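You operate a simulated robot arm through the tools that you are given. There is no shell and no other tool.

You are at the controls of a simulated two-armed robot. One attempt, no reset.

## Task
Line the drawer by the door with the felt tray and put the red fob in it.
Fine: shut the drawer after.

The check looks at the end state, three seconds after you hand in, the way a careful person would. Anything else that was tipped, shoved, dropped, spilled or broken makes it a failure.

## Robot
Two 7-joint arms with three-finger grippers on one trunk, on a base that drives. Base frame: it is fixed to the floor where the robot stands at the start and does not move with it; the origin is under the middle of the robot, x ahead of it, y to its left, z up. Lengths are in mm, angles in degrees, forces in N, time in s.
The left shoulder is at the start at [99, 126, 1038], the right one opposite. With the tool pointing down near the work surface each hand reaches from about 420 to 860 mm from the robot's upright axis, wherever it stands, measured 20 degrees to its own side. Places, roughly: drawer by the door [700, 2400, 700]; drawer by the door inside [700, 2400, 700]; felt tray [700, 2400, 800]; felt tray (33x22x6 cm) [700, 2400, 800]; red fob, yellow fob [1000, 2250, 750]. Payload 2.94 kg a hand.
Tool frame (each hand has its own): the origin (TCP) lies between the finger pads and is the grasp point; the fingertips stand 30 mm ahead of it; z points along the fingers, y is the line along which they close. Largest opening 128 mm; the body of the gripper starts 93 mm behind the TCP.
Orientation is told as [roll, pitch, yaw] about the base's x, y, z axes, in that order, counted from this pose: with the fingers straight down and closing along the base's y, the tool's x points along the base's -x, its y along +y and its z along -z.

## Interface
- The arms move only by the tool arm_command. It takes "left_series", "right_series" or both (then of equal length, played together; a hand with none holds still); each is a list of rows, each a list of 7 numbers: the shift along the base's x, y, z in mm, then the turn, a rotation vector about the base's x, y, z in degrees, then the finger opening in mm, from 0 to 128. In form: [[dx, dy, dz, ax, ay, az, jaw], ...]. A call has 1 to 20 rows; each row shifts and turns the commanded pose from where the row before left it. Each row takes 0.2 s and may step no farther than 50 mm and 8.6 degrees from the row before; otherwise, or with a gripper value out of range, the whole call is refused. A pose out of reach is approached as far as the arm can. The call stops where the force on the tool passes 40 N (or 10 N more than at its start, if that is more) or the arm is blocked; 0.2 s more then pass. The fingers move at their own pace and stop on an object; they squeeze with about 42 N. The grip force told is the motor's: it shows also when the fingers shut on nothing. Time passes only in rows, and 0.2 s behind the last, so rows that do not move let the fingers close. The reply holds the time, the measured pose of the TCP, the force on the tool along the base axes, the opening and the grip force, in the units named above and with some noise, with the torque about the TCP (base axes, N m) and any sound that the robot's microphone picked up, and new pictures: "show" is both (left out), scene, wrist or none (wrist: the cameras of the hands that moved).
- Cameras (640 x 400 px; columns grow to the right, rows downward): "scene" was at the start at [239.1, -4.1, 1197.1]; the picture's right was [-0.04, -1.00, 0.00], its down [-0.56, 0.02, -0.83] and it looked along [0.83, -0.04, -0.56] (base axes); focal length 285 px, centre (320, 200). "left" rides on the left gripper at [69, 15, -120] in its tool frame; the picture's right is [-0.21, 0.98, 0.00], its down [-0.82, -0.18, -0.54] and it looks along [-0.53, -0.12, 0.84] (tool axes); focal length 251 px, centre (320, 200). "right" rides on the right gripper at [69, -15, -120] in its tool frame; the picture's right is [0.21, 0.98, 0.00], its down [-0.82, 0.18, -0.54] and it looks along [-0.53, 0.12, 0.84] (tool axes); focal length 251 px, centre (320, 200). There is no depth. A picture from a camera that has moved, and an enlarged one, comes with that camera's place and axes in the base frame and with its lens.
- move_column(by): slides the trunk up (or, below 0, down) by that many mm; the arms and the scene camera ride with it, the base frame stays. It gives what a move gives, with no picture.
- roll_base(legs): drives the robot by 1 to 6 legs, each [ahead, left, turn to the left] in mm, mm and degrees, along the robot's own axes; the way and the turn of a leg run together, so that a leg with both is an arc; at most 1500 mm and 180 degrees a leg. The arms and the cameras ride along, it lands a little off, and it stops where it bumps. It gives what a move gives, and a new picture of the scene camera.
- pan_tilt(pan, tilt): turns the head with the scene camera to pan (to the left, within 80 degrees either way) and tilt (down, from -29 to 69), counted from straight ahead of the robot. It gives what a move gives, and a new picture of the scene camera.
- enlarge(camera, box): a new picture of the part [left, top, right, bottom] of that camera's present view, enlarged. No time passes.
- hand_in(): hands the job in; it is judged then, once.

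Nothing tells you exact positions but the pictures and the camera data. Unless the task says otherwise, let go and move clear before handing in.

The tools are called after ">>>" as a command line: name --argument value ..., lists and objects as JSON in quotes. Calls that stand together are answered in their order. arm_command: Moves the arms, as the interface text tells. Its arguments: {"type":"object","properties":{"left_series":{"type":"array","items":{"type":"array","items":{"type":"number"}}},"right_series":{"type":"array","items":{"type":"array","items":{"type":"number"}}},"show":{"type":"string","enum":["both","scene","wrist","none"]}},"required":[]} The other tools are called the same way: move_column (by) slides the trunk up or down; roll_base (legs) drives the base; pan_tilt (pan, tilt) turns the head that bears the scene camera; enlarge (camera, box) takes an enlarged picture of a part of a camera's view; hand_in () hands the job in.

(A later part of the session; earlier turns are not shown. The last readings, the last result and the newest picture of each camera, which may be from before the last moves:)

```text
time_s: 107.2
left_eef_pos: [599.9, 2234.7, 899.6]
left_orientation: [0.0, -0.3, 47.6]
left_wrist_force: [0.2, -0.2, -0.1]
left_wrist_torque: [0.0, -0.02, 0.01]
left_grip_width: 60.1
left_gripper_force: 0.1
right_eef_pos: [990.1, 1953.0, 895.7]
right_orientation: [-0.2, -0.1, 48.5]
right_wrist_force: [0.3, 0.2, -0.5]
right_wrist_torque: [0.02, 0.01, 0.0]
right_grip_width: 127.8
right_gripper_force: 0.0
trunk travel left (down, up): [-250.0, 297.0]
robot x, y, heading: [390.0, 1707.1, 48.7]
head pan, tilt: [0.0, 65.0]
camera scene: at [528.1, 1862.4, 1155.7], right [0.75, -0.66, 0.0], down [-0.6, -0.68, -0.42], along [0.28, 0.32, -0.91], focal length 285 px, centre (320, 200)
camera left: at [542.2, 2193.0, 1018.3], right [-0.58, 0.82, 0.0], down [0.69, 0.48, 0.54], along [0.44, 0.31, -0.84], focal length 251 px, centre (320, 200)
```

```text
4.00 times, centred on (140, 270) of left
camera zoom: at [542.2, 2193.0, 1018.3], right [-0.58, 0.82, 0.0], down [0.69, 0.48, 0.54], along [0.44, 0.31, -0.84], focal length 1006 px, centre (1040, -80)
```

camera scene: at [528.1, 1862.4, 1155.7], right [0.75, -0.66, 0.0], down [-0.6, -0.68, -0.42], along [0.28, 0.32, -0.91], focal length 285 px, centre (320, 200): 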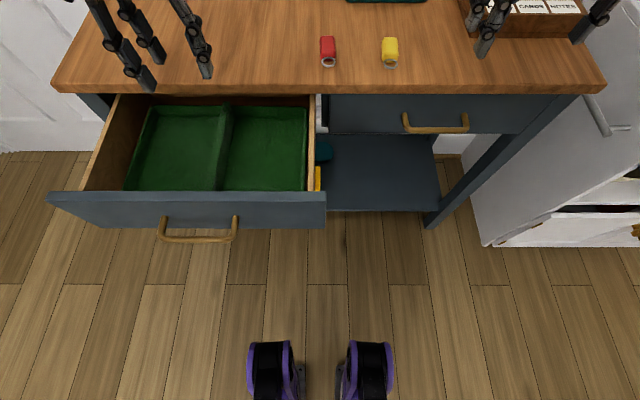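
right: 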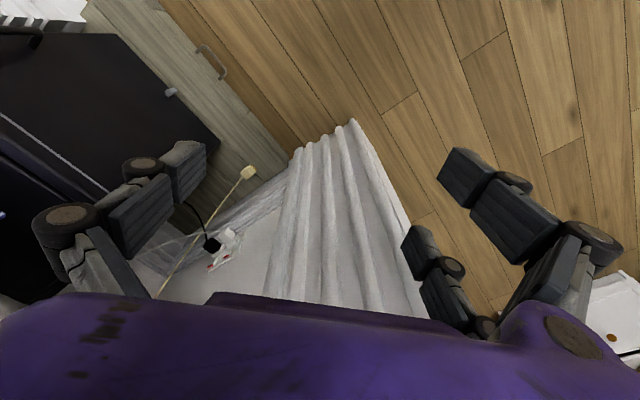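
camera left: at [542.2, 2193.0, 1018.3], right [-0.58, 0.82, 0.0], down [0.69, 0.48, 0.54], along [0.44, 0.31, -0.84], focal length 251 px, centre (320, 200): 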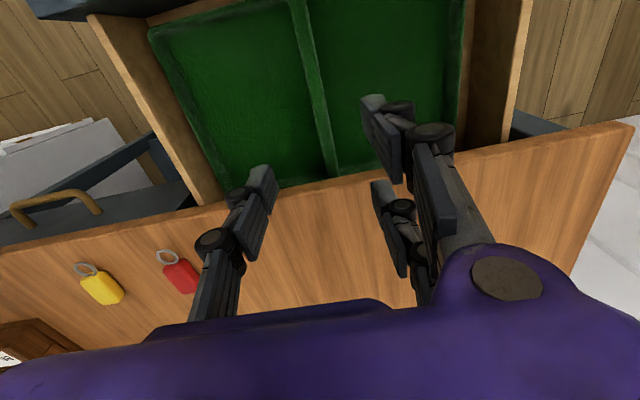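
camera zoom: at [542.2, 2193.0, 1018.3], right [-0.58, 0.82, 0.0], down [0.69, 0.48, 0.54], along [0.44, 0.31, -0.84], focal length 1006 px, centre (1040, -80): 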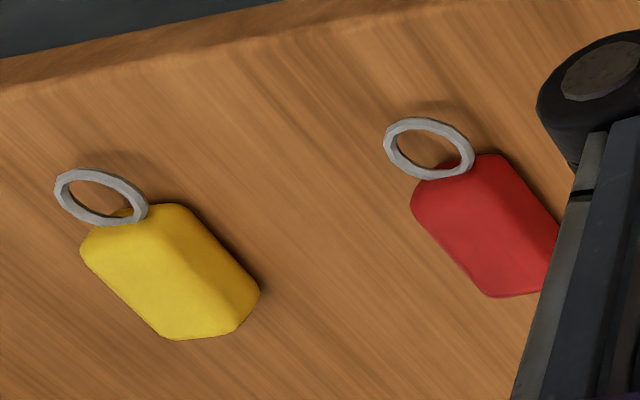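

The red fob is about 46 × 28 mm and lies pointing away from me, at (848, 2200). I'll carry the open left hand over it at safe height and check with the wrist camera.

>>> arm_command --left_series '[[12, -1.7, 0, 0, 0, 2, 60], [24, -3.3, 0, 0, 0, 0, 60], [26, -3.6, 0, 0, 0, 0, 60], [26, -3.6, 0, 0, 0, 0, 60], [26, -3.6, 0, 0, 0, 0, 60], [26, -3.6, 0, 0, 0, 0, 60], [26, -3.6, 0, 0, 0, 0, 60], [26, -3.6, 0, 0, 0, 0, 60], [26, -3.6, 0, 0, 0, 0, 60], [20, -2.9, 0, 0, 0, 0, 60], [9.5, -1.3, 0, 0, 0, 0, 60], [0, 0, -20, 0, 0, 0, 60], [0, 0, 0, 0, 0, 0, 60]]' --show "both"

```text
time_s: 110.0
left_eef_pos: [850.4, 2200.4, 879.4]
left_orientation: [0.0, -0.2, 49.5]
left_wrist_force: [0.3, -0.6, -0.6]
left_wrist_torque: [0.01, 0.02, -0.01]
left_grip_width: 59.9
left_gripper_force: 0.0
right_eef_pos: [989.6, 1953.9, 896.1]
right_orientation: [-0.1, 0.0, 48.4]
right_wrist_force: [0.2, 0.0, -0.2]
right_wrist_torque: [0.0, -0.02, -0.03]
right_grip_width: 128.0
right_gripper_force: 0.1
trunk travel left (down, up): [-250.0, 297.0]
robot x, y, heading: [390.1, 1705.8, 48.4]
head pan, tilt: [0.0, 65.0]
camera scene: at [528.1, 1862.6, 1155.7], right [0.75, -0.66, 0.0], down [-0.6, -0.68, -0.42], along [0.28, 0.32, -0.91], focal length 285 px, centre (320, 200)
camera left: at [792.9, 2157.3, 998.5], right [-0.6, 0.8, 0.0], down [0.67, 0.51, 0.55], along [0.43, 0.33, -0.84], focal length 251 px, centre (320, 200)
```

scene: 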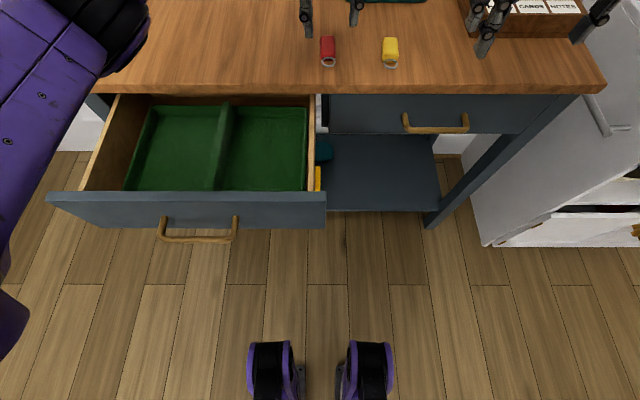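
left: 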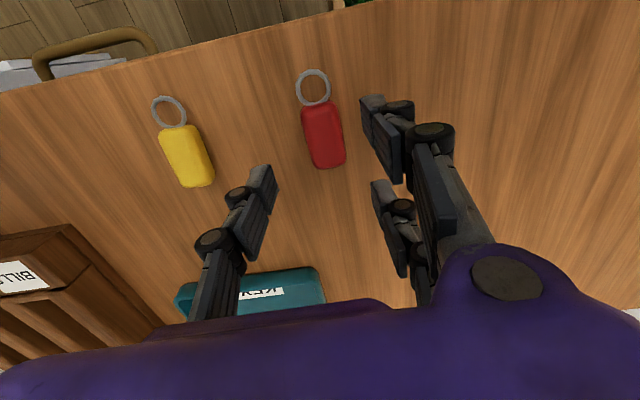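

The fob is almost under the hand, about 4 mm left and 6 mm nearer. I'll correct and descend until the fingertips are just over the table.

>>> arm_command --left_series '[[-3, -1, -15, 0, 0, 0, 60], [-2.6, -0.8, -15, 0, 0, 0, 60], [0, 0, -10, 0, 0, 0, 60], [0, 0, -7, 0, 0, 0, 60], [0, 0, 0, 0, 0, 0, 60]]' --show "both"

>>> enlarge --camera "scene" --box '[280, 10, 376, 70]'

```text
time_s: 111.2
left_eef_pos: [842.4, 2199.4, 832.4]
left_orientation: [0.1, -0.3, 49.6]
left_wrist_force: [-0.2, 0.0, 0.6]
left_wrist_torque: [0.01, 0.0, 0.01]
left_grip_width: 60.1
left_gripper_force: 0.0
right_eef_pos: [989.2, 1952.6, 896.7]
right_orientation: [0.0, -0.1, 48.5]
right_wrist_force: [-1.0, -0.5, 0.1]
right_wrist_torque: [-0.02, 0.05, 0.0]
right_grip_width: 128.1
right_gripper_force: 0.1
trunk travel left (down, up): [-250.0, 297.0]
robot x, y, heading: [384.2, 1706.2, 48.6]
head pan, tilt: [0.0, 65.0]
camera scene: at [528.1, 1862.8, 1155.7], right [0.75, -0.66, 0.0], down [-0.6, -0.68, -0.42], along [0.28, 0.32, -0.91], focal length 285 px, centre (320, 200)
camera left: at [786.7, 2156.0, 950.9], right [-0.6, 0.8, 0.0], down [0.67, 0.51, 0.54], along [0.43, 0.33, -0.84], focal length 251 px, centre (320, 200)
```

scene: 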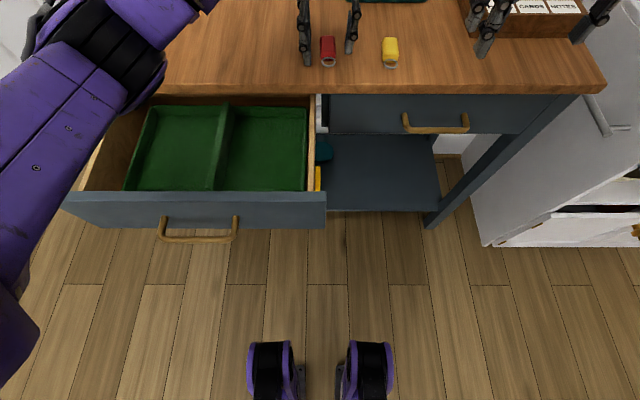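
left: 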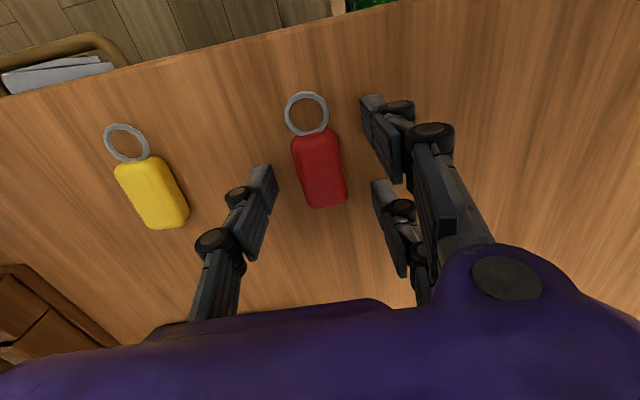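

```text
6.67 times, centred on (328, 40) of scene
camera zoom: at [528.1, 1862.8, 1155.7], right [0.75, -0.66, 0.0], down [-0.6, -0.68, -0.42], along [0.28, 0.32, -0.91], focal length 1900 px, centre (267, 1267)
```

zoom: 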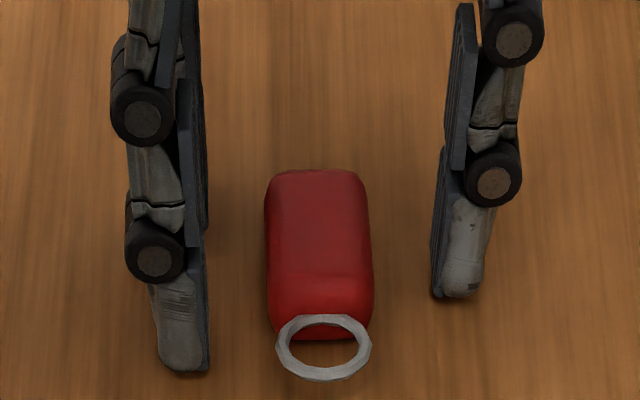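

The fingers straddle the red fob. I'll ease forward 4 mm and down 2 mm to centre on its body, then close.

>>> arm_command --left_series '[[3, 3.2, -2, 0, 0, 0, 60], [0, 0, 0, 0, 0, 0, 60], [0, 0, 0, 0, 0, 0, 40], [0, 0, 0, 0, 0, 0, 20], [0, 0, 0, 0, 0, 0, 10], [0, 0, 0, 0, 0, 0, 10]]' --show "both"

>>> enlarge --camera "scene" --box '[280, 10, 376, 70]'

```text
time_s: 112.5
left_eef_pos: [846.3, 2203.5, 830.1]
left_orientation: [0.0, -0.2, 49.5]
left_wrist_force: [0.3, -0.1, 1.4]
left_wrist_torque: [-0.03, 0.04, 0.03]
left_grip_width: 26.7
left_gripper_force: 41.5
right_eef_pos: [989.0, 1953.3, 896.8]
right_orientation: [-0.2, 0.0, 48.6]
right_wrist_force: [-0.4, -0.9, -0.6]
right_wrist_torque: [0.02, 0.0, 0.03]
right_grip_width: 128.2
right_gripper_force: 0.1
trunk travel left (down, up): [-250.0, 297.0]
robot x, y, heading: [387.9, 1705.9, 48.3]
head pan, tilt: [0.0, 65.0]
camera scene: at [528.2, 1862.9, 1155.7], right [0.75, -0.66, 0.0], down [-0.6, -0.68, -0.42], along [0.28, 0.32, -0.91], focal length 285 px, centre (320, 200)
camera left: at [789.6, 2159.0, 948.8], right [-0.6, 0.8, 0.0], down [0.67, 0.51, 0.54], along [0.43, 0.33, -0.84], focal length 251 px, centre (320, 200)
```

scene: 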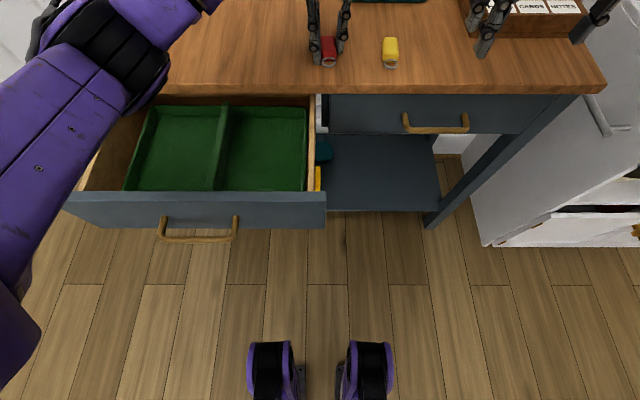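
left: 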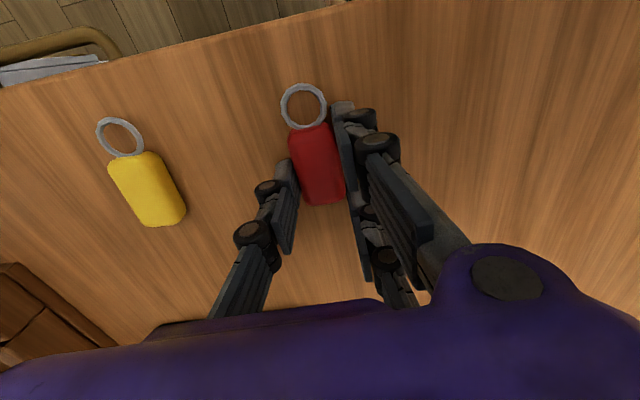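

```text
6.67 times, centred on (328, 40) of scene
camera zoom: at [528.2, 1862.9, 1155.7], right [0.75, -0.66, 0.0], down [-0.6, -0.68, -0.42], along [0.28, 0.32, -0.91], focal length 1900 px, centre (267, 1267)
```

zoom: 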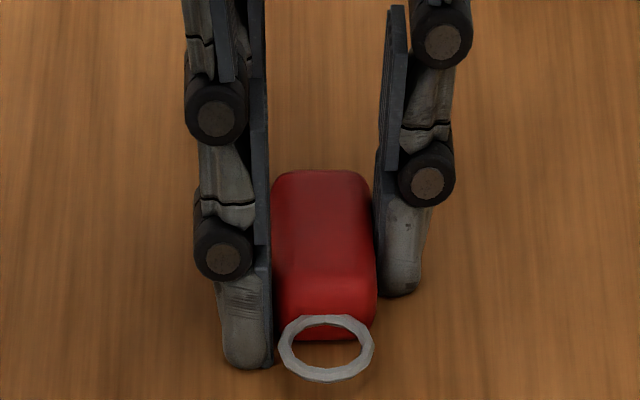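

The fob is held (26.7 mm). I'll lift it gently, keeping the slow pace.

>>> arm_command --left_series '[[0, 0, 2, 0, 0, 0, 10], [0, 0, 3, 0, 0, 0, 10], [0, 0, 4, 0, 0, 0, 10], [0, 0, 5, 0, 0, 0, 10], [0, 0, 5, 0, 0, 0, 10], [0, 0, 5, 0, 0, 0, 10], [0, 0, 5, 0, 0, 0, 10], [0, 0, 5, 0, 0, 0, 10], [0, 0, 5, 0, 0, 0, 10], [0, 0, 5, 0, 0, 0, 10], [0, 0, 5, 0, 0, 0, 10], [0, 0, 4, 0, 0, 0, 10], [0, 0, 2, 0, 0, 0, 10], [0, 0, 0, 0, 0, 0, 10]]' --show "both"

```text
time_s: 115.5
left_eef_pos: [845.9, 2202.0, 885.1]
left_orientation: [0.0, -0.3, 49.6]
left_wrist_force: [0.8, -0.4, 0.4]
left_wrist_torque: [-0.02, 0.03, 0.01]
left_grip_width: 26.8
left_gripper_force: 42.1
right_eef_pos: [989.8, 1953.2, 896.2]
right_orientation: [0.0, -0.1, 48.4]
right_wrist_force: [1.0, 0.0, 0.1]
right_wrist_torque: [0.02, -0.02, 0.0]
right_grip_width: 128.0
right_gripper_force: 0.0
trunk travel left (down, up): [-250.0, 297.0]
robot x, y, heading: [391.0, 1704.2, 48.6]
head pan, tilt: [0.0, 65.0]
camera scene: at [528.2, 1862.9, 1155.6], right [0.75, -0.66, 0.0], down [-0.6, -0.68, -0.42], along [0.28, 0.32, -0.91], focal length 285 px, centre (320, 200)
camera left: at [789.1, 2158.6, 1003.8], right [-0.6, 0.8, 0.0], down [0.67, 0.51, 0.54], along [0.43, 0.33, -0.84], focal length 251 px, centre (320, 200)
```

scene: 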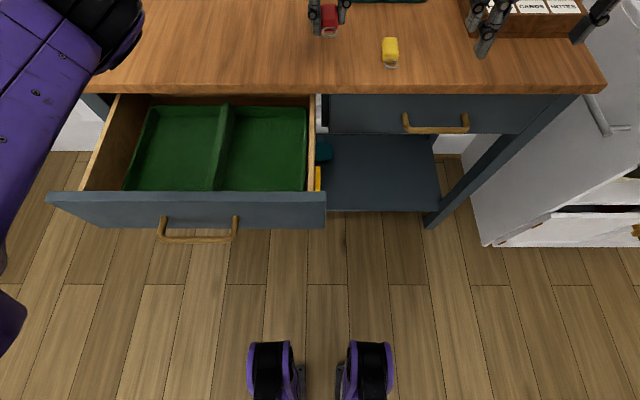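
left: 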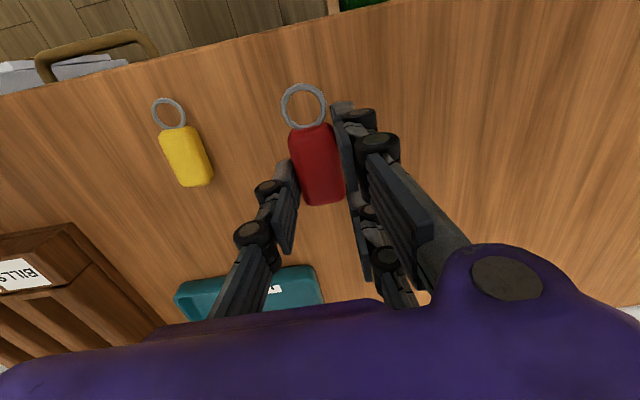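

The red fob is up and secure. Now I'll carry it over the right compartment of the tray in the drawer.

>>> arm_command --left_series '[[-2, -0.4, 0, 0, 0, 0, 10], [-4, -0.8, 0, 0, 0, 0, 10], [-6, -1.25, 0, 0, 0, 0, 10], [-8.4, -1.74, 0, 0, 0, 0, 10], [-8.4, -1.74, 0, 0, 0, 0, 10], [-8.4, -1.74, 0, 0, 0, 0, 10], [-8.4, -1.74, 0, 0, 0, 0, 10], [-8.4, -1.74, 0, 0, 0, 0, 10], [-8.4, -1.74, 0, 0, 0, 0, 10], [-8.4, -1.74, 0, 0, 0, 0, 10], [-8.4, -1.74, 0, 0, 0, 0, 10], [-8.4, -1.74, 0, 0, 0, 0, 10], [-8.4, -1.74, 0, 0, 0, 0, 10], [-8.4, -1.74, 0, 0, 0, 0, 10], [-8.4, -1.74, 0, 0, 0, 0, 10], [-6, -1.2, 0, 0, 0, 0, 10], [-4, -0.8, 0, 0, 0, 0, 10]]' --show "none"

>>> arm_command --left_series '[[-4, -0.8, 0, 0, 0, 0, 10], [-7, -1.5, 0, 0, 0, 0, 10], [-8.4, -1.74, 0, 0, 0, 0, 10], [-8.4, -1.74, 0, 0, 0, 0, 10], [-8.4, -1.74, 0, 0, 0, 0, 10], [-8.4, -1.74, 0, 0, 0, 0, 10], [-8.4, -1.74, 0, 0, 0, 0, 10], [-8.4, -1.74, 0, 0, 0, 0, 10], [-8.4, -1.74, 0, 0, 0, 0, 10], [-6, -1.3, 0, 0, 0, 0, 10], [-4, -0.9, 0, 0, 0, 0, 10], [0, 0, 0, 0, 0, 0, 10]]' --show "both"

```text
time_s: 119.2
left_eef_pos: [723.7, 2176.4, 886.0]
left_orientation: [0.0, -0.4, 49.6]
left_wrist_force: [0.0, 0.0, -0.5]
left_wrist_torque: [-0.02, 0.0, -0.05]
left_grip_width: 26.8
left_gripper_force: 41.6
right_eef_pos: [989.8, 1953.1, 896.9]
right_orientation: [-0.1, -0.1, 48.5]
right_wrist_force: [0.5, -0.4, -0.8]
right_wrist_torque: [-0.02, -0.01, 0.01]
right_grip_width: 127.9
right_gripper_force: 0.2
trunk travel left (down, up): [-250.0, 297.0]
robot x, y, heading: [388.5, 1704.9, 48.3]
head pan, tilt: [0.0, 65.0]
```

```text
time_s: 121.8
left_eef_pos: [642.7, 2161.8, 886.6]
left_orientation: [0.0, -0.2, 49.7]
left_wrist_force: [-0.9, -0.6, -0.4]
left_wrist_torque: [-0.01, -0.02, -0.01]
left_grip_width: 27.0
left_gripper_force: 41.6
right_eef_pos: [989.8, 1952.3, 895.4]
right_orientation: [0.0, -0.1, 48.5]
right_wrist_force: [-0.8, -0.2, 0.2]
right_wrist_torque: [-0.02, 0.02, -0.02]
right_grip_width: 128.0
right_gripper_force: 0.1
trunk travel left (down, up): [-250.0, 297.0]
robot x, y, heading: [387.1, 1705.9, 48.4]
head pan, tilt: [0.0, 65.0]
camera scene: at [528.2, 1862.9, 1155.6], right [0.75, -0.66, 0.0], down [-0.6, -0.68, -0.42], along [0.28, 0.32, -0.91], focal length 285 px, centre (320, 200)
camera left: at [586.5, 2117.7, 1004.0], right [-0.6, 0.8, 0.0], down [0.67, 0.51, 0.54], along [0.43, 0.33, -0.84], focal length 251 px, centre (320, 200)
```

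scene: 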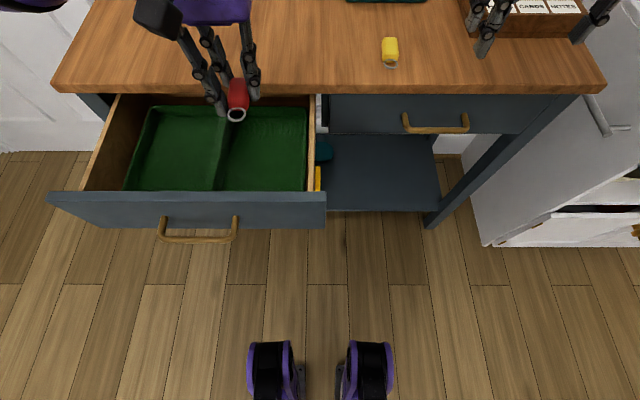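
left: 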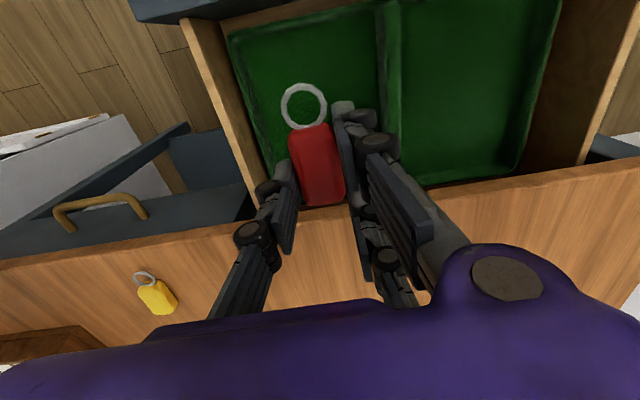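

The fob is over the middle of the right compartment. Lowering it slowly into the tray.

>>> arm_command --left_series '[[0, 0, -2, 0, 0, 0, 10], [0, 0, -4, 0, 0, 0, 10], [0, 0, -6, 0, 0, 0, 10], [0, 0, -8, 0, 0, 0, 10], [0, 0, -8, 0, 0, 0, 10], [0, 0, -8, 0, 0, 0, 10], [0, 0, -8, 0, 0, 0, 10], [0, 0, -8, 0, 0, 0, 10], [0, 0, -8, 0, 0, 0, 10], [0, 0, -8, 0, 0, 0, 10], [0, 0, -8, 0, 0, 0, 10], [0, 0, -8, 0, 0, 0, 10], [0, 0, -8, 0, 0, 0, 10], [0, 0, -8, 0, 0, 0, 10], [0, 0, -8, 0, 0, 0, 10], [0, 0, -8, 0, 0, 0, 10], [0, 0, -8, 0, 0, 0, 10], [0, 0, -6, 0, 0, 0, 10], [0, 0, -4, 0, 0, 0, 10], [0, 0, 0, 0, 0, 0, 10]]' --show "both"

```text
time_s: 126.0
left_eef_pos: [643.5, 2162.2, 750.7]
left_orientation: [0.0, -0.3, 49.6]
left_wrist_force: [-0.3, 0.8, -0.3]
left_wrist_torque: [0.0, 0.03, 0.01]
left_grip_width: 26.7
left_gripper_force: 41.8
right_eef_pos: [990.1, 1954.2, 897.8]
right_orientation: [-0.1, 0.0, 48.6]
right_wrist_force: [0.5, 0.2, 0.3]
right_wrist_torque: [0.03, 0.01, -0.05]
right_grip_width: 127.9
right_gripper_force: 0.0
trunk travel left (down, up): [-250.0, 297.0]
robot x, y, heading: [386.0, 1706.2, 48.3]
head pan, tilt: [0.0, 65.0]
camera scene: at [528.2, 1862.9, 1155.7], right [0.75, -0.66, 0.0], down [-0.6, -0.68, -0.42], along [0.28, 0.32, -0.91], focal length 285 px, centre (320, 200)
camera left: at [586.3, 2118.0, 870.3], right [-0.6, 0.8, 0.0], down [0.67, 0.51, 0.54], along [0.43, 0.33, -0.84], focal length 251 px, centre (320, 200)
```

scene: 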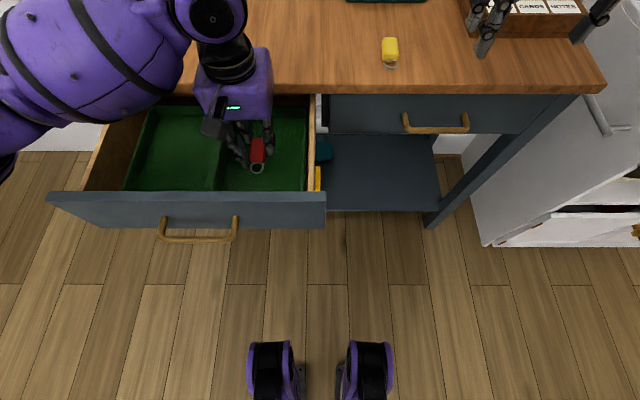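
left: 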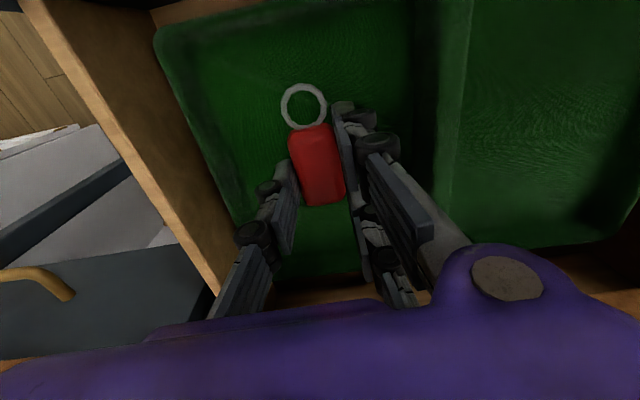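

Inside the compartment with good clearance. Down another 40 mm, then feeling for the tray floor.

>>> arm_command --left_series '[[0, 0, -4, 0, 0, 0, 10], [0, 0, -7, 0, 0, 0, 10], [0, 0, -7, 0, 0, 0, 10], [0, 0, -7, 0, 0, 0, 10], [0, 0, -7, 0, 0, 0, 10], [0, 0, -5, 0, 0, 0, 10], [0, 0, -2, 0, 0, 0, 10], [0, 0, 0, 0, 0, 0, 10]]' --show "none"

>>> arm_command --left_series '[[0, 0, -2, 0, 0, 0, 10], [0, 0, 0, 0, 0, 0, 10]]' --show "none"

>>> arm_command --left_series '[[0, 0, -2, 0, 0, 0, 10], [0, 0, 0, 0, 0, 0, 10]]' --show "both"

```text
time_s: 127.8
left_eef_pos: [644.3, 2161.2, 712.8]
left_orientation: [0.0, -0.3, 49.6]
left_wrist_force: [-0.3, 0.7, -0.1]
left_wrist_torque: [0.03, -0.02, 0.0]
left_grip_width: 26.6
left_gripper_force: 42.0
right_eef_pos: [990.0, 1953.0, 897.8]
right_orientation: [-0.1, -0.1, 48.5]
right_wrist_force: [-0.3, 0.2, 0.2]
right_wrist_torque: [0.0, -0.04, -0.01]
right_grip_width: 127.9
right_gripper_force: 0.0
trunk travel left (down, up): [-250.0, 297.0]
robot x, y, heading: [391.0, 1706.9, 48.7]
head pan, tilt: [0.0, 65.0]
```

```text
time_s: 128.3
left_eef_pos: [642.9, 2160.6, 709.4]
left_orientation: [0.0, -0.2, 49.6]
left_wrist_force: [0.1, -0.2, 0.3]
left_wrist_torque: [-0.01, 0.0, 0.0]
left_grip_width: 26.7
left_gripper_force: 42.0
right_eef_pos: [989.4, 1953.3, 896.3]
right_orientation: [-0.1, -0.1, 48.6]
right_wrist_force: [0.2, 0.1, -0.2]
right_wrist_torque: [0.03, 0.0, 0.03]
right_grip_width: 127.9
right_gripper_force: 0.1
trunk travel left (down, up): [-250.0, 297.0]
robot x, y, heading: [389.3, 1703.7, 48.6]
head pan, tilt: [0.0, 65.0]
```

```text
time_s: 128.9
left_eef_pos: [643.7, 2161.8, 709.1]
left_orientation: [0.0, -0.3, 49.6]
left_wrist_force: [-0.6, -0.5, -0.2]
left_wrist_torque: [0.0, 0.01, -0.03]
left_grip_width: 27.1
left_gripper_force: 41.7
right_eef_pos: [989.8, 1953.6, 897.1]
right_orientation: [-0.1, -0.1, 48.5]
right_wrist_force: [0.6, 0.0, 0.7]
right_wrist_torque: [0.01, 0.0, 0.01]
right_grip_width: 128.0
right_gripper_force: 0.1
trunk travel left (down, up): [-250.0, 297.0]
robot x, y, heading: [390.7, 1706.5, 48.7]
head pan, tilt: [0.0, 65.0]
camera scene: at [528.2, 1862.9, 1155.7], right [0.75, -0.66, 0.0], down [-0.6, -0.68, -0.42], along [0.28, 0.32, -0.91], focal length 285 px, centre (320, 200)
camera left: at [586.4, 2118.1, 827.1], right [-0.6, 0.8, 0.0], down [0.67, 0.51, 0.54], along [0.43, 0.33, -0.84], focal length 251 px, centre (320, 200)
```

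scene: 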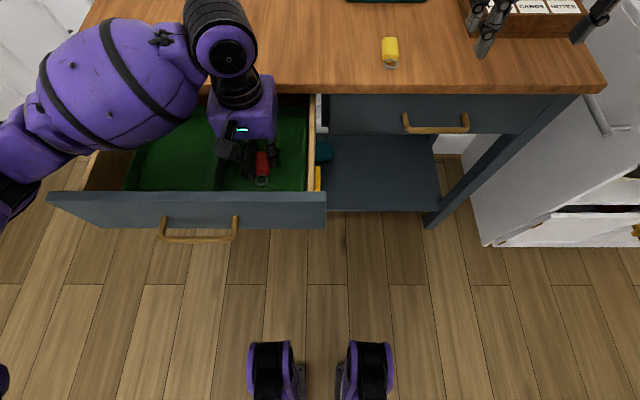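
left: 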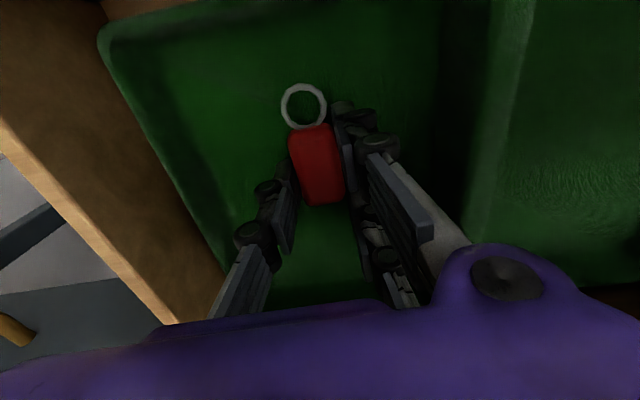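

Almost at the tray floor. A few more small steps while watching the force.

>>> arm_command --left_series '[[0, 0, -2, 0, 0, 0, 10], [0, 0, 0, 0, 0, 0, 10]]' --show "none"

>>> arm_command --left_series '[[0, 0, -2, 0, 0, 0, 10], [0, 0, 0, 0, 0, 0, 10]]' --show "none"

>>> arm_command --left_series '[[0, 0, -1.5, 0, 0, 0, 10], [0, 0, 0, 0, 0, 0, 10]]' --show "none"

```text
time_s: 129.6
left_eef_pos: [644.0, 2161.6, 707.0]
left_orientation: [0.0, -0.3, 49.6]
left_wrist_force: [-0.8, 0.1, -0.1]
left_wrist_torque: [0.0, 0.0, 0.01]
left_grip_width: 26.9
left_gripper_force: 41.9
right_eef_pos: [990.5, 1953.4, 896.1]
right_orientation: [-0.1, -0.1, 48.4]
right_wrist_force: [0.3, -0.2, -0.2]
right_wrist_torque: [0.02, 0.0, 0.01]
right_grip_width: 127.7
right_gripper_force: 0.0
trunk travel left (down, up): [-250.0, 297.0]
robot x, y, heading: [389.3, 1707.1, 48.7]
head pan, tilt: [0.0, 65.0]
```

```text
time_s: 130.2
left_eef_pos: [643.6, 2159.7, 704.8]
left_orientation: [-0.1, -0.3, 49.6]
left_wrist_force: [-0.1, 0.3, -0.5]
left_wrist_torque: [0.0, 0.0, 0.02]
left_grip_width: 27.0
left_gripper_force: 41.8
right_eef_pos: [989.5, 1953.4, 896.0]
right_orientation: [-0.1, -0.1, 48.5]
right_wrist_force: [1.0, 0.0, 0.1]
right_wrist_torque: [-0.01, 0.01, -0.02]
right_grip_width: 128.0
right_gripper_force: 0.1
trunk travel left (down, up): [-250.0, 297.0]
robot x, y, heading: [390.0, 1704.2, 48.4]
head pan, tilt: [0.0, 65.0]
```

```text
time_s: 130.8
left_eef_pos: [643.5, 2160.6, 704.9]
left_orientation: [-0.1, -0.5, 49.6]
left_wrist_force: [-1.1, 1.7, 10.9]
left_wrist_torque: [-0.06, 0.08, 0.0]
left_grip_width: 26.8
left_gripper_force: 42.1
right_eef_pos: [989.3, 1952.6, 896.8]
right_orientation: [-0.1, -0.1, 48.4]
right_wrist_force: [-0.4, 0.3, 1.3]
right_wrist_torque: [-0.02, -0.03, 0.01]
right_grip_width: 128.2
right_gripper_force: 0.0
trunk travel left (down, up): [-250.0, 297.0]
robot x, y, heading: [387.5, 1708.0, 48.4]
head pan, tilt: [0.0, 65.0]
```

The fob has touched the tray floor. Releasing it and raising the hand straight up.

>>> arm_command --left_series '[[0, 0, 1, 0, 0, 0, 10], [0, 0, 0, 0, 0, 0, 35], [0, 0, 0, 0, 0, 0, 55], [0, 0, 0, 0, 0, 0, 60], [0, 0, 0, 0, 0, 0, 60]]' --show "wrist"

>>> arm_command --left_series '[[0, 0, 5, 0, 0, 0, 60], [0, 0, 10, 0, 0, 0, 60], [0, 0, 15, 0, 0, 0, 60], [0, 0, 20, 0, 0, 0, 60], [0, 0, 25, 0, 0, 0, 60], [0, 0, 30, 0, 0, 0, 60], [0, 0, 30, 0, 0, 0, 60], [0, 0, 30, 0, 0, 0, 60], [0, 0, 30, 0, 0, 0, 60]]' --show "both"

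```text
time_s: 131.9
left_eef_pos: [642.6, 2160.9, 703.9]
left_orientation: [0.0, -0.1, 49.6]
left_wrist_force: [-0.4, -0.5, 0.2]
left_wrist_torque: [0.02, 0.02, 0.02]
left_grip_width: 59.9
left_gripper_force: 0.1
right_eef_pos: [989.8, 1954.0, 896.3]
right_orientation: [-0.1, -0.1, 48.5]
right_wrist_force: [-0.3, -0.4, -1.1]
right_wrist_torque: [0.04, 0.0, 0.02]
right_grip_width: 128.2
right_gripper_force: 0.0
trunk travel left (down, up): [-250.0, 297.0]
robot x, y, heading: [392.1, 1709.3, 48.6]
head pan, tilt: [0.0, 65.0]
camera left: at [586.3, 2117.6, 822.4], right [-0.6, 0.8, 0.0], down [0.67, 0.51, 0.54], along [0.43, 0.33, -0.84], focal length 251 px, centre (320, 200)
```

left: 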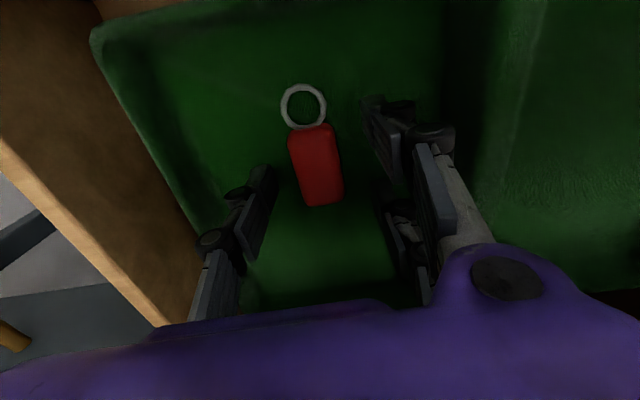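

```text
time_s: 133.9
left_eef_pos: [641.0, 2159.6, 899.6]
left_orientation: [0.0, -0.3, 49.6]
left_wrist_force: [-0.3, 0.2, -0.2]
left_wrist_torque: [0.0, 0.0, 0.02]
left_grip_width: 60.3
left_gripper_force: 0.1
right_eef_pos: [989.8, 1952.6, 895.9]
right_orientation: [-0.1, -0.1, 48.5]
right_wrist_force: [0.2, -0.1, -1.0]
right_wrist_torque: [-0.01, 0.0, 0.0]
right_grip_width: 127.9
right_gripper_force: 0.0
trunk travel left (down, up): [-250.0, 297.0]
robot x, y, heading: [389.2, 1705.7, 48.5]
head pan, tilt: [0.0, 65.0]
camera scene: at [528.0, 1862.5, 1155.7], right [0.75, -0.66, 0.0], down [-0.6, -0.68, -0.42], along [0.28, 0.32, -0.91], focal length 285 px, centre (320, 200)
camera left: at [584.9, 2117.3, 1017.5], right [-0.6, 0.8, 0.0], down [0.67, 0.51, 0.54], along [0.43, 0.33, -0.84], focal length 251 px, centre (320, 200)
```

scene: 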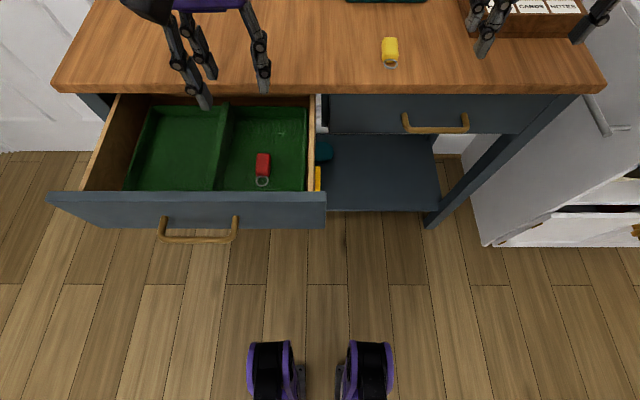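
left: 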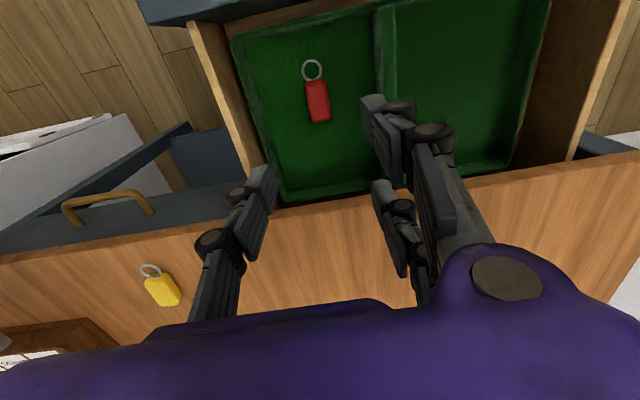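

The red fob lies in the tray. I'll check the tray sits flat and nothing stands proud before shutting the drawer.

>>> enlarge --camera "scene" --box '[70, 75, 342, 245]'

```text
2.35 times, centred on (206, 160) of scene
camera zoom: at [528.0, 1862.5, 1155.7], right [0.75, -0.66, 0.0], down [-0.6, -0.68, -0.42], along [0.28, 0.32, -0.91], focal length 671 px, centre (588, 294)
```

zoom: 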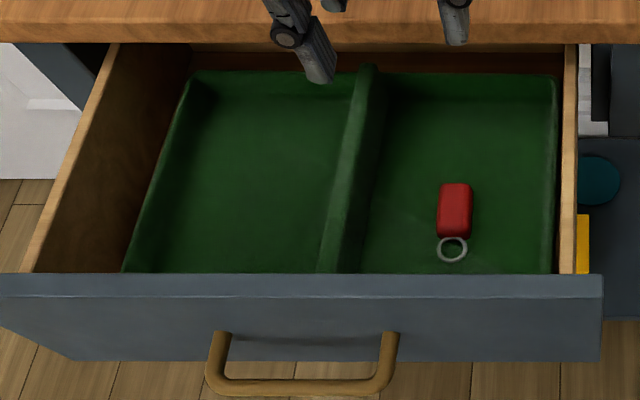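

Everything sits flat and low in the drawer. To shut it I'll push on the middle of the handle bar with closed, downward fingers; for reach I first close the fingers and back the base 150 mm.

>>> arm_command --left_series '[[0, 0, 0, 0, 0, 0, 30], [0, 0, 0, 0, 0, 0, 0], [0, 0, 0, 0, 0, 0, 0], [0, 0, 0, 0, 0, 0, 0]]' --show "none"

>>> roll_base --legs '[[-150, 0, 0]]'

>>> pan_tilt --pan 10 --tilt 55

```text
time_s: 134.9
left_eef_pos: [642.7, 2161.2, 898.9]
left_orientation: [0.0, -0.2, 49.6]
left_wrist_force: [-0.6, -0.9, -1.2]
left_wrist_torque: [0.0, 0.01, -0.04]
left_grip_width: 0.4
left_gripper_force: 3.4
right_eef_pos: [989.4, 1953.3, 896.3]
right_orientation: [-0.1, -0.1, 48.4]
right_wrist_force: [-0.4, 0.6, 0.8]
right_wrist_torque: [0.01, 0.0, -0.01]
right_grip_width: 128.0
right_gripper_force: 0.1
trunk travel left (down, up): [-250.0, 297.0]
robot x, y, heading: [387.1, 1708.0, 48.6]
head pan, tilt: [0.0, 65.0]
```

```text
time_s: 136.3
left_eef_pos: [540.9, 2046.0, 899.4]
left_orientation: [0.0, -0.3, 49.6]
left_wrist_force: [-0.7, 0.4, 0.7]
left_wrist_torque: [0.04, -0.04, 0.0]
left_grip_width: 0.0
left_gripper_force: 2.6
right_eef_pos: [888.7, 1838.7, 897.1]
right_orientation: [0.0, -0.1, 48.4]
right_wrist_force: [0.2, -0.5, 0.5]
right_wrist_torque: [0.02, 0.02, 0.0]
right_grip_width: 127.9
right_gripper_force: 0.1
trunk travel left (down, up): [-250.0, 297.0]
robot x, y, heading: [288.4, 1588.9, 48.7]
head pan, tilt: [0.0, 65.0]
camera scene: at [426.6, 1748.0, 1155.8], right [0.75, -0.66, 0.0], down [-0.6, -0.68, -0.42], along [0.28, 0.32, -0.91], focal length 285 px, centre (320, 200)
```

scene: 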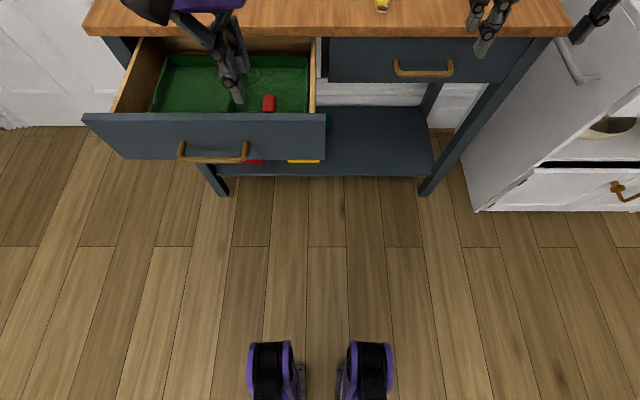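

```text
time_s: 137.1
left_eef_pos: [540.7, 2045.9, 898.7]
left_orientation: [0.1, -0.3, 49.6]
left_wrist_force: [-0.2, 0.1, -0.1]
left_wrist_torque: [0.02, -0.01, -0.01]
left_grip_width: 0.0
left_gripper_force: 3.2
right_eef_pos: [888.0, 1838.4, 896.9]
right_orientation: [-0.2, -0.1, 48.5]
right_wrist_force: [0.6, 0.1, -0.4]
right_wrist_torque: [0.05, 0.02, 0.0]
right_grip_width: 128.2
right_gripper_force: 0.0
trunk travel left (down, up): [-250.0, 297.0]
robot x, y, heading: [286.1, 1587.8, 48.4]
head pan, tilt: [10.0, 55.0]
camera scene: at [424.7, 1764.6, 1167.2], right [0.85, -0.52, 0.0], down [-0.43, -0.7, -0.57], along [0.3, 0.49, -0.82], focal length 285 px, centre (320, 200)
```

scene: 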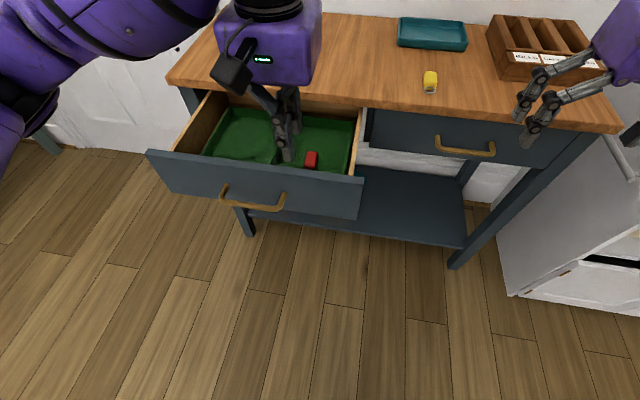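

The bar is now 506 ahead, 200 left, z ≈ 709. I'll bring the closed fingers down in front of it, leaving a gap of several centimetres.

>>> arm_command --left_series '[[-20, -0.4, 0, 0, 0, -1.1, 0], [-30, -0.6, 0, 0, 0, 0, 0], [-34, -0.7, 0, 0, 0, 0, 0], [-34, -0.7, 0, 0, 0, 0, 0], [0, 0, -30, 0, 0, 0, 0], [0, 0, -35, 0, 0, 0, 0], [0, 0, -35, 0, 0, 0, 0], [0, 0, -35, 0, 0, 0, 0], [0, 0, -30, 0, 0, 0, 0], [0, 0, -12, 0, 0, 0, 0], [0, 0, 0, 0, 0, 0, 0]]' --show "both"

```text
time_s: 139.5
left_eef_pos: [423.1, 2043.3, 724.2]
left_orientation: [-0.1, -0.3, 48.5]
left_wrist_force: [0.2, -0.3, 0.1]
left_wrist_torque: [-0.01, -0.03, -0.02]
left_grip_width: 0.0
left_gripper_force: 3.0
right_eef_pos: [888.9, 1838.4, 897.4]
right_orientation: [-0.2, -0.1, 48.5]
right_wrist_force: [0.4, -0.8, 0.5]
right_wrist_torque: [-0.01, -0.02, 0.03]
right_grip_width: 128.0
right_gripper_force: 0.1
trunk travel left (down, up): [-250.0, 297.0]
robot x, y, heading: [287.8, 1594.1, 48.4]
head pan, tilt: [10.0, 55.0]
camera scene: at [427.6, 1763.7, 1168.4], right [0.83, -0.56, 0.0], down [-0.45, -0.67, -0.59], along [0.33, 0.49, -0.81], focal length 285 px, centre (320, 200)
camera left: at [366.0, 2001.2, 842.0], right [-0.59, 0.81, 0.0], down [0.68, 0.49, 0.54], along [0.44, 0.32, -0.84], focal length 251 px, centre (320, 200)
```

scene: 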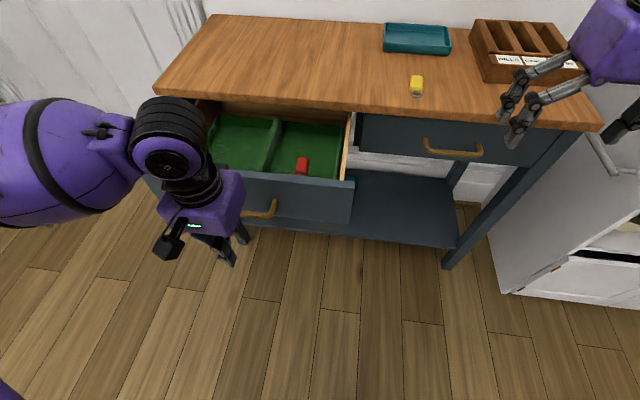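
left: 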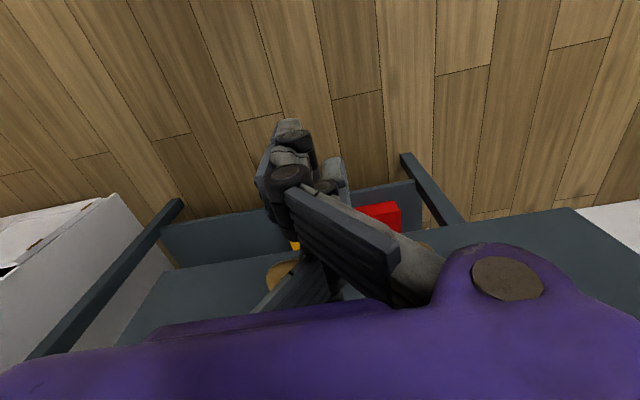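

The closed fingers hang in front of the handle at the right height. I'll push forward gently until they meet the bar.

>>> arm_command --left_series '[[2.6, 3, 0, 0, 0, 0, 0], [5.3, 6, 0, 0, 0, 0, 0], [5.3, 6, 0, 0, 0, 0, 0], [5.3, 6, 0, 0, 0, 0, 0], [5.3, 6, 0, 0, 0, 0, 0], [5.3, 6, 0, 0, 0, 0, 0], [5.3, 6, 0, 0, 0, 0, 0], [5.3, 6, 0, 0, 0, 0, 0], [0, 0, 0, 0, 0, 0, 0]]' --show "both"

```text
time_s: 141.5
left_eef_pos: [463.6, 2090.1, 722.4]
left_orientation: [0.0, -0.4, 48.5]
left_wrist_force: [0.7, -1.2, -0.8]
left_wrist_torque: [-0.01, 0.01, -0.03]
left_grip_width: 0.3
left_gripper_force: 2.7
right_eef_pos: [888.7, 1838.4, 897.3]
right_orientation: [-0.2, 0.0, 48.5]
right_wrist_force: [1.3, 0.4, -0.1]
right_wrist_torque: [-0.01, 0.03, -0.01]
right_grip_width: 128.0
right_gripper_force: 0.1
trunk travel left (down, up): [-250.0, 297.0]
robot x, y, heading: [285.3, 1591.7, 48.6]
head pan, tilt: [10.0, 55.0]
camera scene: at [425.7, 1764.4, 1167.9], right [0.84, -0.53, 0.0], down [-0.44, -0.69, -0.58], along [0.31, 0.49, -0.81], focal length 285 px, centre (320, 200)
camera left: at [405.0, 2047.1, 840.8], right [-0.59, 0.81, 0.0], down [0.68, 0.49, 0.55], along [0.44, 0.32, -0.84], focal length 251 px, centre (320, 200)
```

scene: 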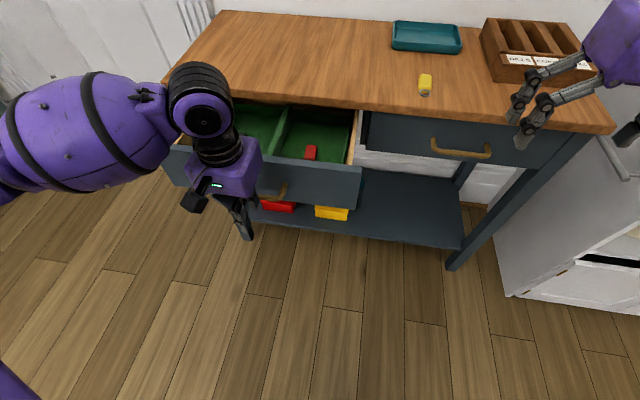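
left: 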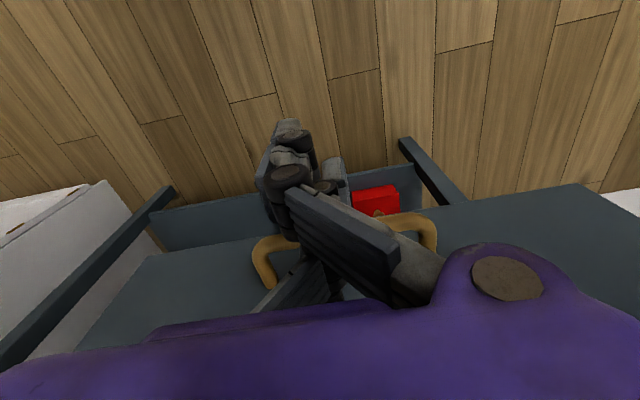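

The fingers are on the bar and the drawer has begun to move with hardly any force. Pushing on steadily.

>>> arm_command --left_series '[[2.6, 3, 0, 0, 0, 0, 0], [5.3, 6, 0, 0, 0, 0, 0], [5.3, 6, 0, 0, 0, 0, 0], [5.3, 6, 0, 0, 0, 0, 0], [5.3, 6, 0, 0, 0, 0, 0], [5.3, 6, 0, 0, 0, 0, 0], [5.3, 6, 0, 0, 0, 0, 0], [5.3, 6, 0, 0, 0, 0, 0], [5.3, 6, 0, 0, 0, 0, 0], [5.3, 6, 0, 0, 0, 0, 0], [5.3, 6, 0, 0, 0, 0, 0], [5.3, 6, 0, 0, 0, 0, 0], [5.3, 6, 0, 0, 0, 0, 0], [0, 0, 0, 0, 0, 0, 0]]' --show "both"

```text
time_s: 144.5
left_eef_pos: [528.5, 2165.4, 721.1]
left_orientation: [0.0, -0.3, 48.5]
left_wrist_force: [-0.8, 0.6, 1.0]
left_wrist_torque: [0.01, -0.01, -0.02]
left_grip_width: 0.0
left_gripper_force: 2.8
right_eef_pos: [888.5, 1837.9, 897.6]
right_orientation: [-0.1, -0.1, 48.5]
right_wrist_force: [0.3, -0.5, 0.2]
right_wrist_torque: [-0.01, 0.01, 0.0]
right_grip_width: 127.9
right_gripper_force: 0.1
trunk travel left (down, up): [-250.0, 297.0]
robot x, y, heading: [286.5, 1589.0, 48.5]
head pan, tilt: [10.0, 55.0]
camera scene: at [424.5, 1764.5, 1167.3], right [0.85, -0.52, 0.0], down [-0.43, -0.7, -0.57], along [0.3, 0.49, -0.82], focal length 285 px, centre (320, 200)
camera left: at [471.0, 2122.0, 840.2], right [-0.59, 0.81, 0.0], down [0.68, 0.49, 0.54], along [0.44, 0.32, -0.84], focal length 251 px, centre (320, 200)
```

scene: 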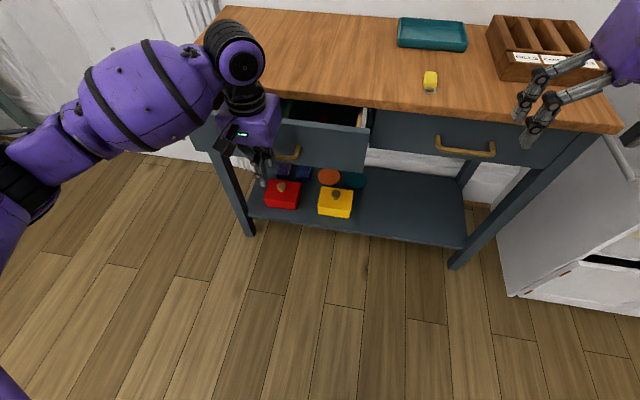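
left: 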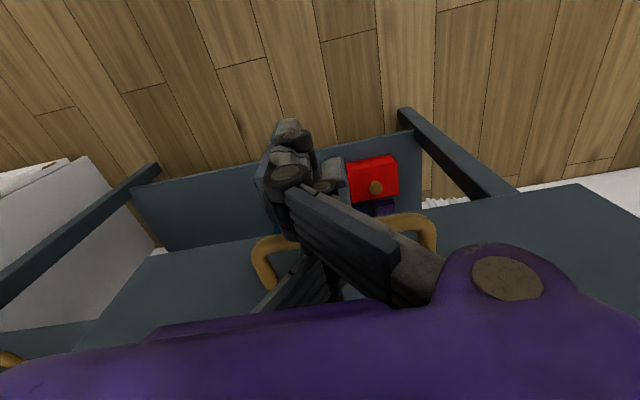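

The drawer is about three‑fifths shut, moving freely. Continuing another 70 mm.

>>> arm_command --left_series '[[2.6, 3, 0, 0, 0, 0, 0], [5.3, 6, 0, 0, 0, 0, 0], [5.3, 6, 0, 0, 0, 0, 0], [5.3, 6, 0, 0, 0, 0, 0], [5.3, 6, 0, 0, 0, 0, 0], [5.3, 6, 0, 0, 0, 0, 0], [5.3, 6, 0, 0, 0, 0, 0], [5.3, 6, 0, 0, 0, 0, 0], [5.3, 6, 0, 0, 0, 0, 0], [2.6, 3, 0, 0, 0, 0, 0], [0, 0, 0, 0, 0, 0, 0]]' --show "both"

>>> enlarge --camera "scene" --box '[190, 70, 390, 195]'

```text
time_s: 146.9
left_eef_pos: [576.5, 2218.1, 721.4]
left_orientation: [0.0, -0.4, 48.5]
left_wrist_force: [-0.6, -0.5, -1.0]
left_wrist_torque: [-0.02, -0.01, -0.02]
left_grip_width: 0.0
left_gripper_force: 3.1
right_eef_pos: [888.1, 1837.9, 896.0]
right_orientation: [-0.1, -0.1, 48.5]
right_wrist_force: [0.5, -0.1, 0.8]
right_wrist_torque: [0.04, 0.01, -0.01]
right_grip_width: 128.0
right_gripper_force: 0.0
trunk travel left (down, up): [-250.0, 297.0]
robot x, y, heading: [285.7, 1592.3, 48.4]
head pan, tilt: [10.0, 55.0]
camera scene: at [424.5, 1764.5, 1167.3], right [0.85, -0.52, 0.0], down [-0.43, -0.7, -0.57], along [0.3, 0.49, -0.82], focal length 285 px, centre (320, 200)
camera left: at [518.9, 2176.0, 839.9], right [-0.59, 0.81, 0.0], down [0.68, 0.49, 0.54], along [0.44, 0.32, -0.84], focal length 251 px, centre (320, 200)
```

scene: 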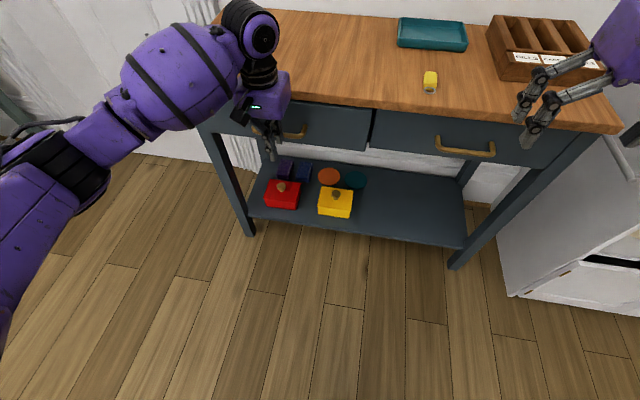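
left: 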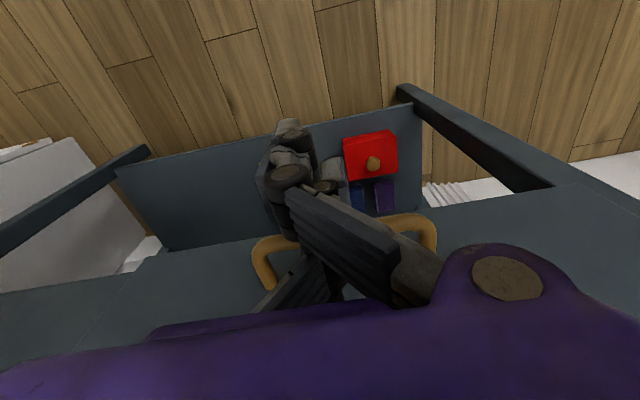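

```text
3.20 times, centred on (290, 132) of scene
camera zoom: at [424.5, 1764.5, 1167.3], right [0.85, -0.52, 0.0], down [-0.43, -0.7, -0.57], along [0.3, 0.49, -0.82], focal length 912 px, centre (416, 416)
```

zoom: 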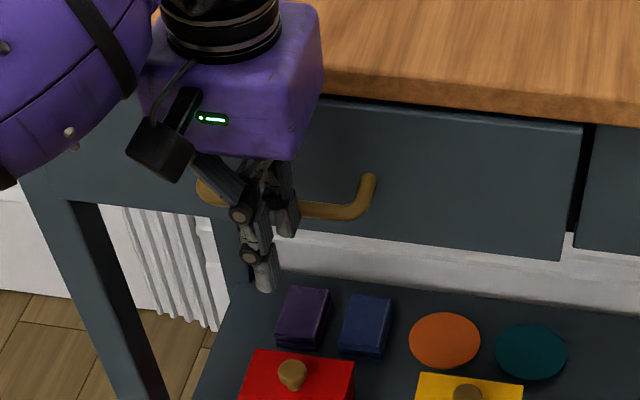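

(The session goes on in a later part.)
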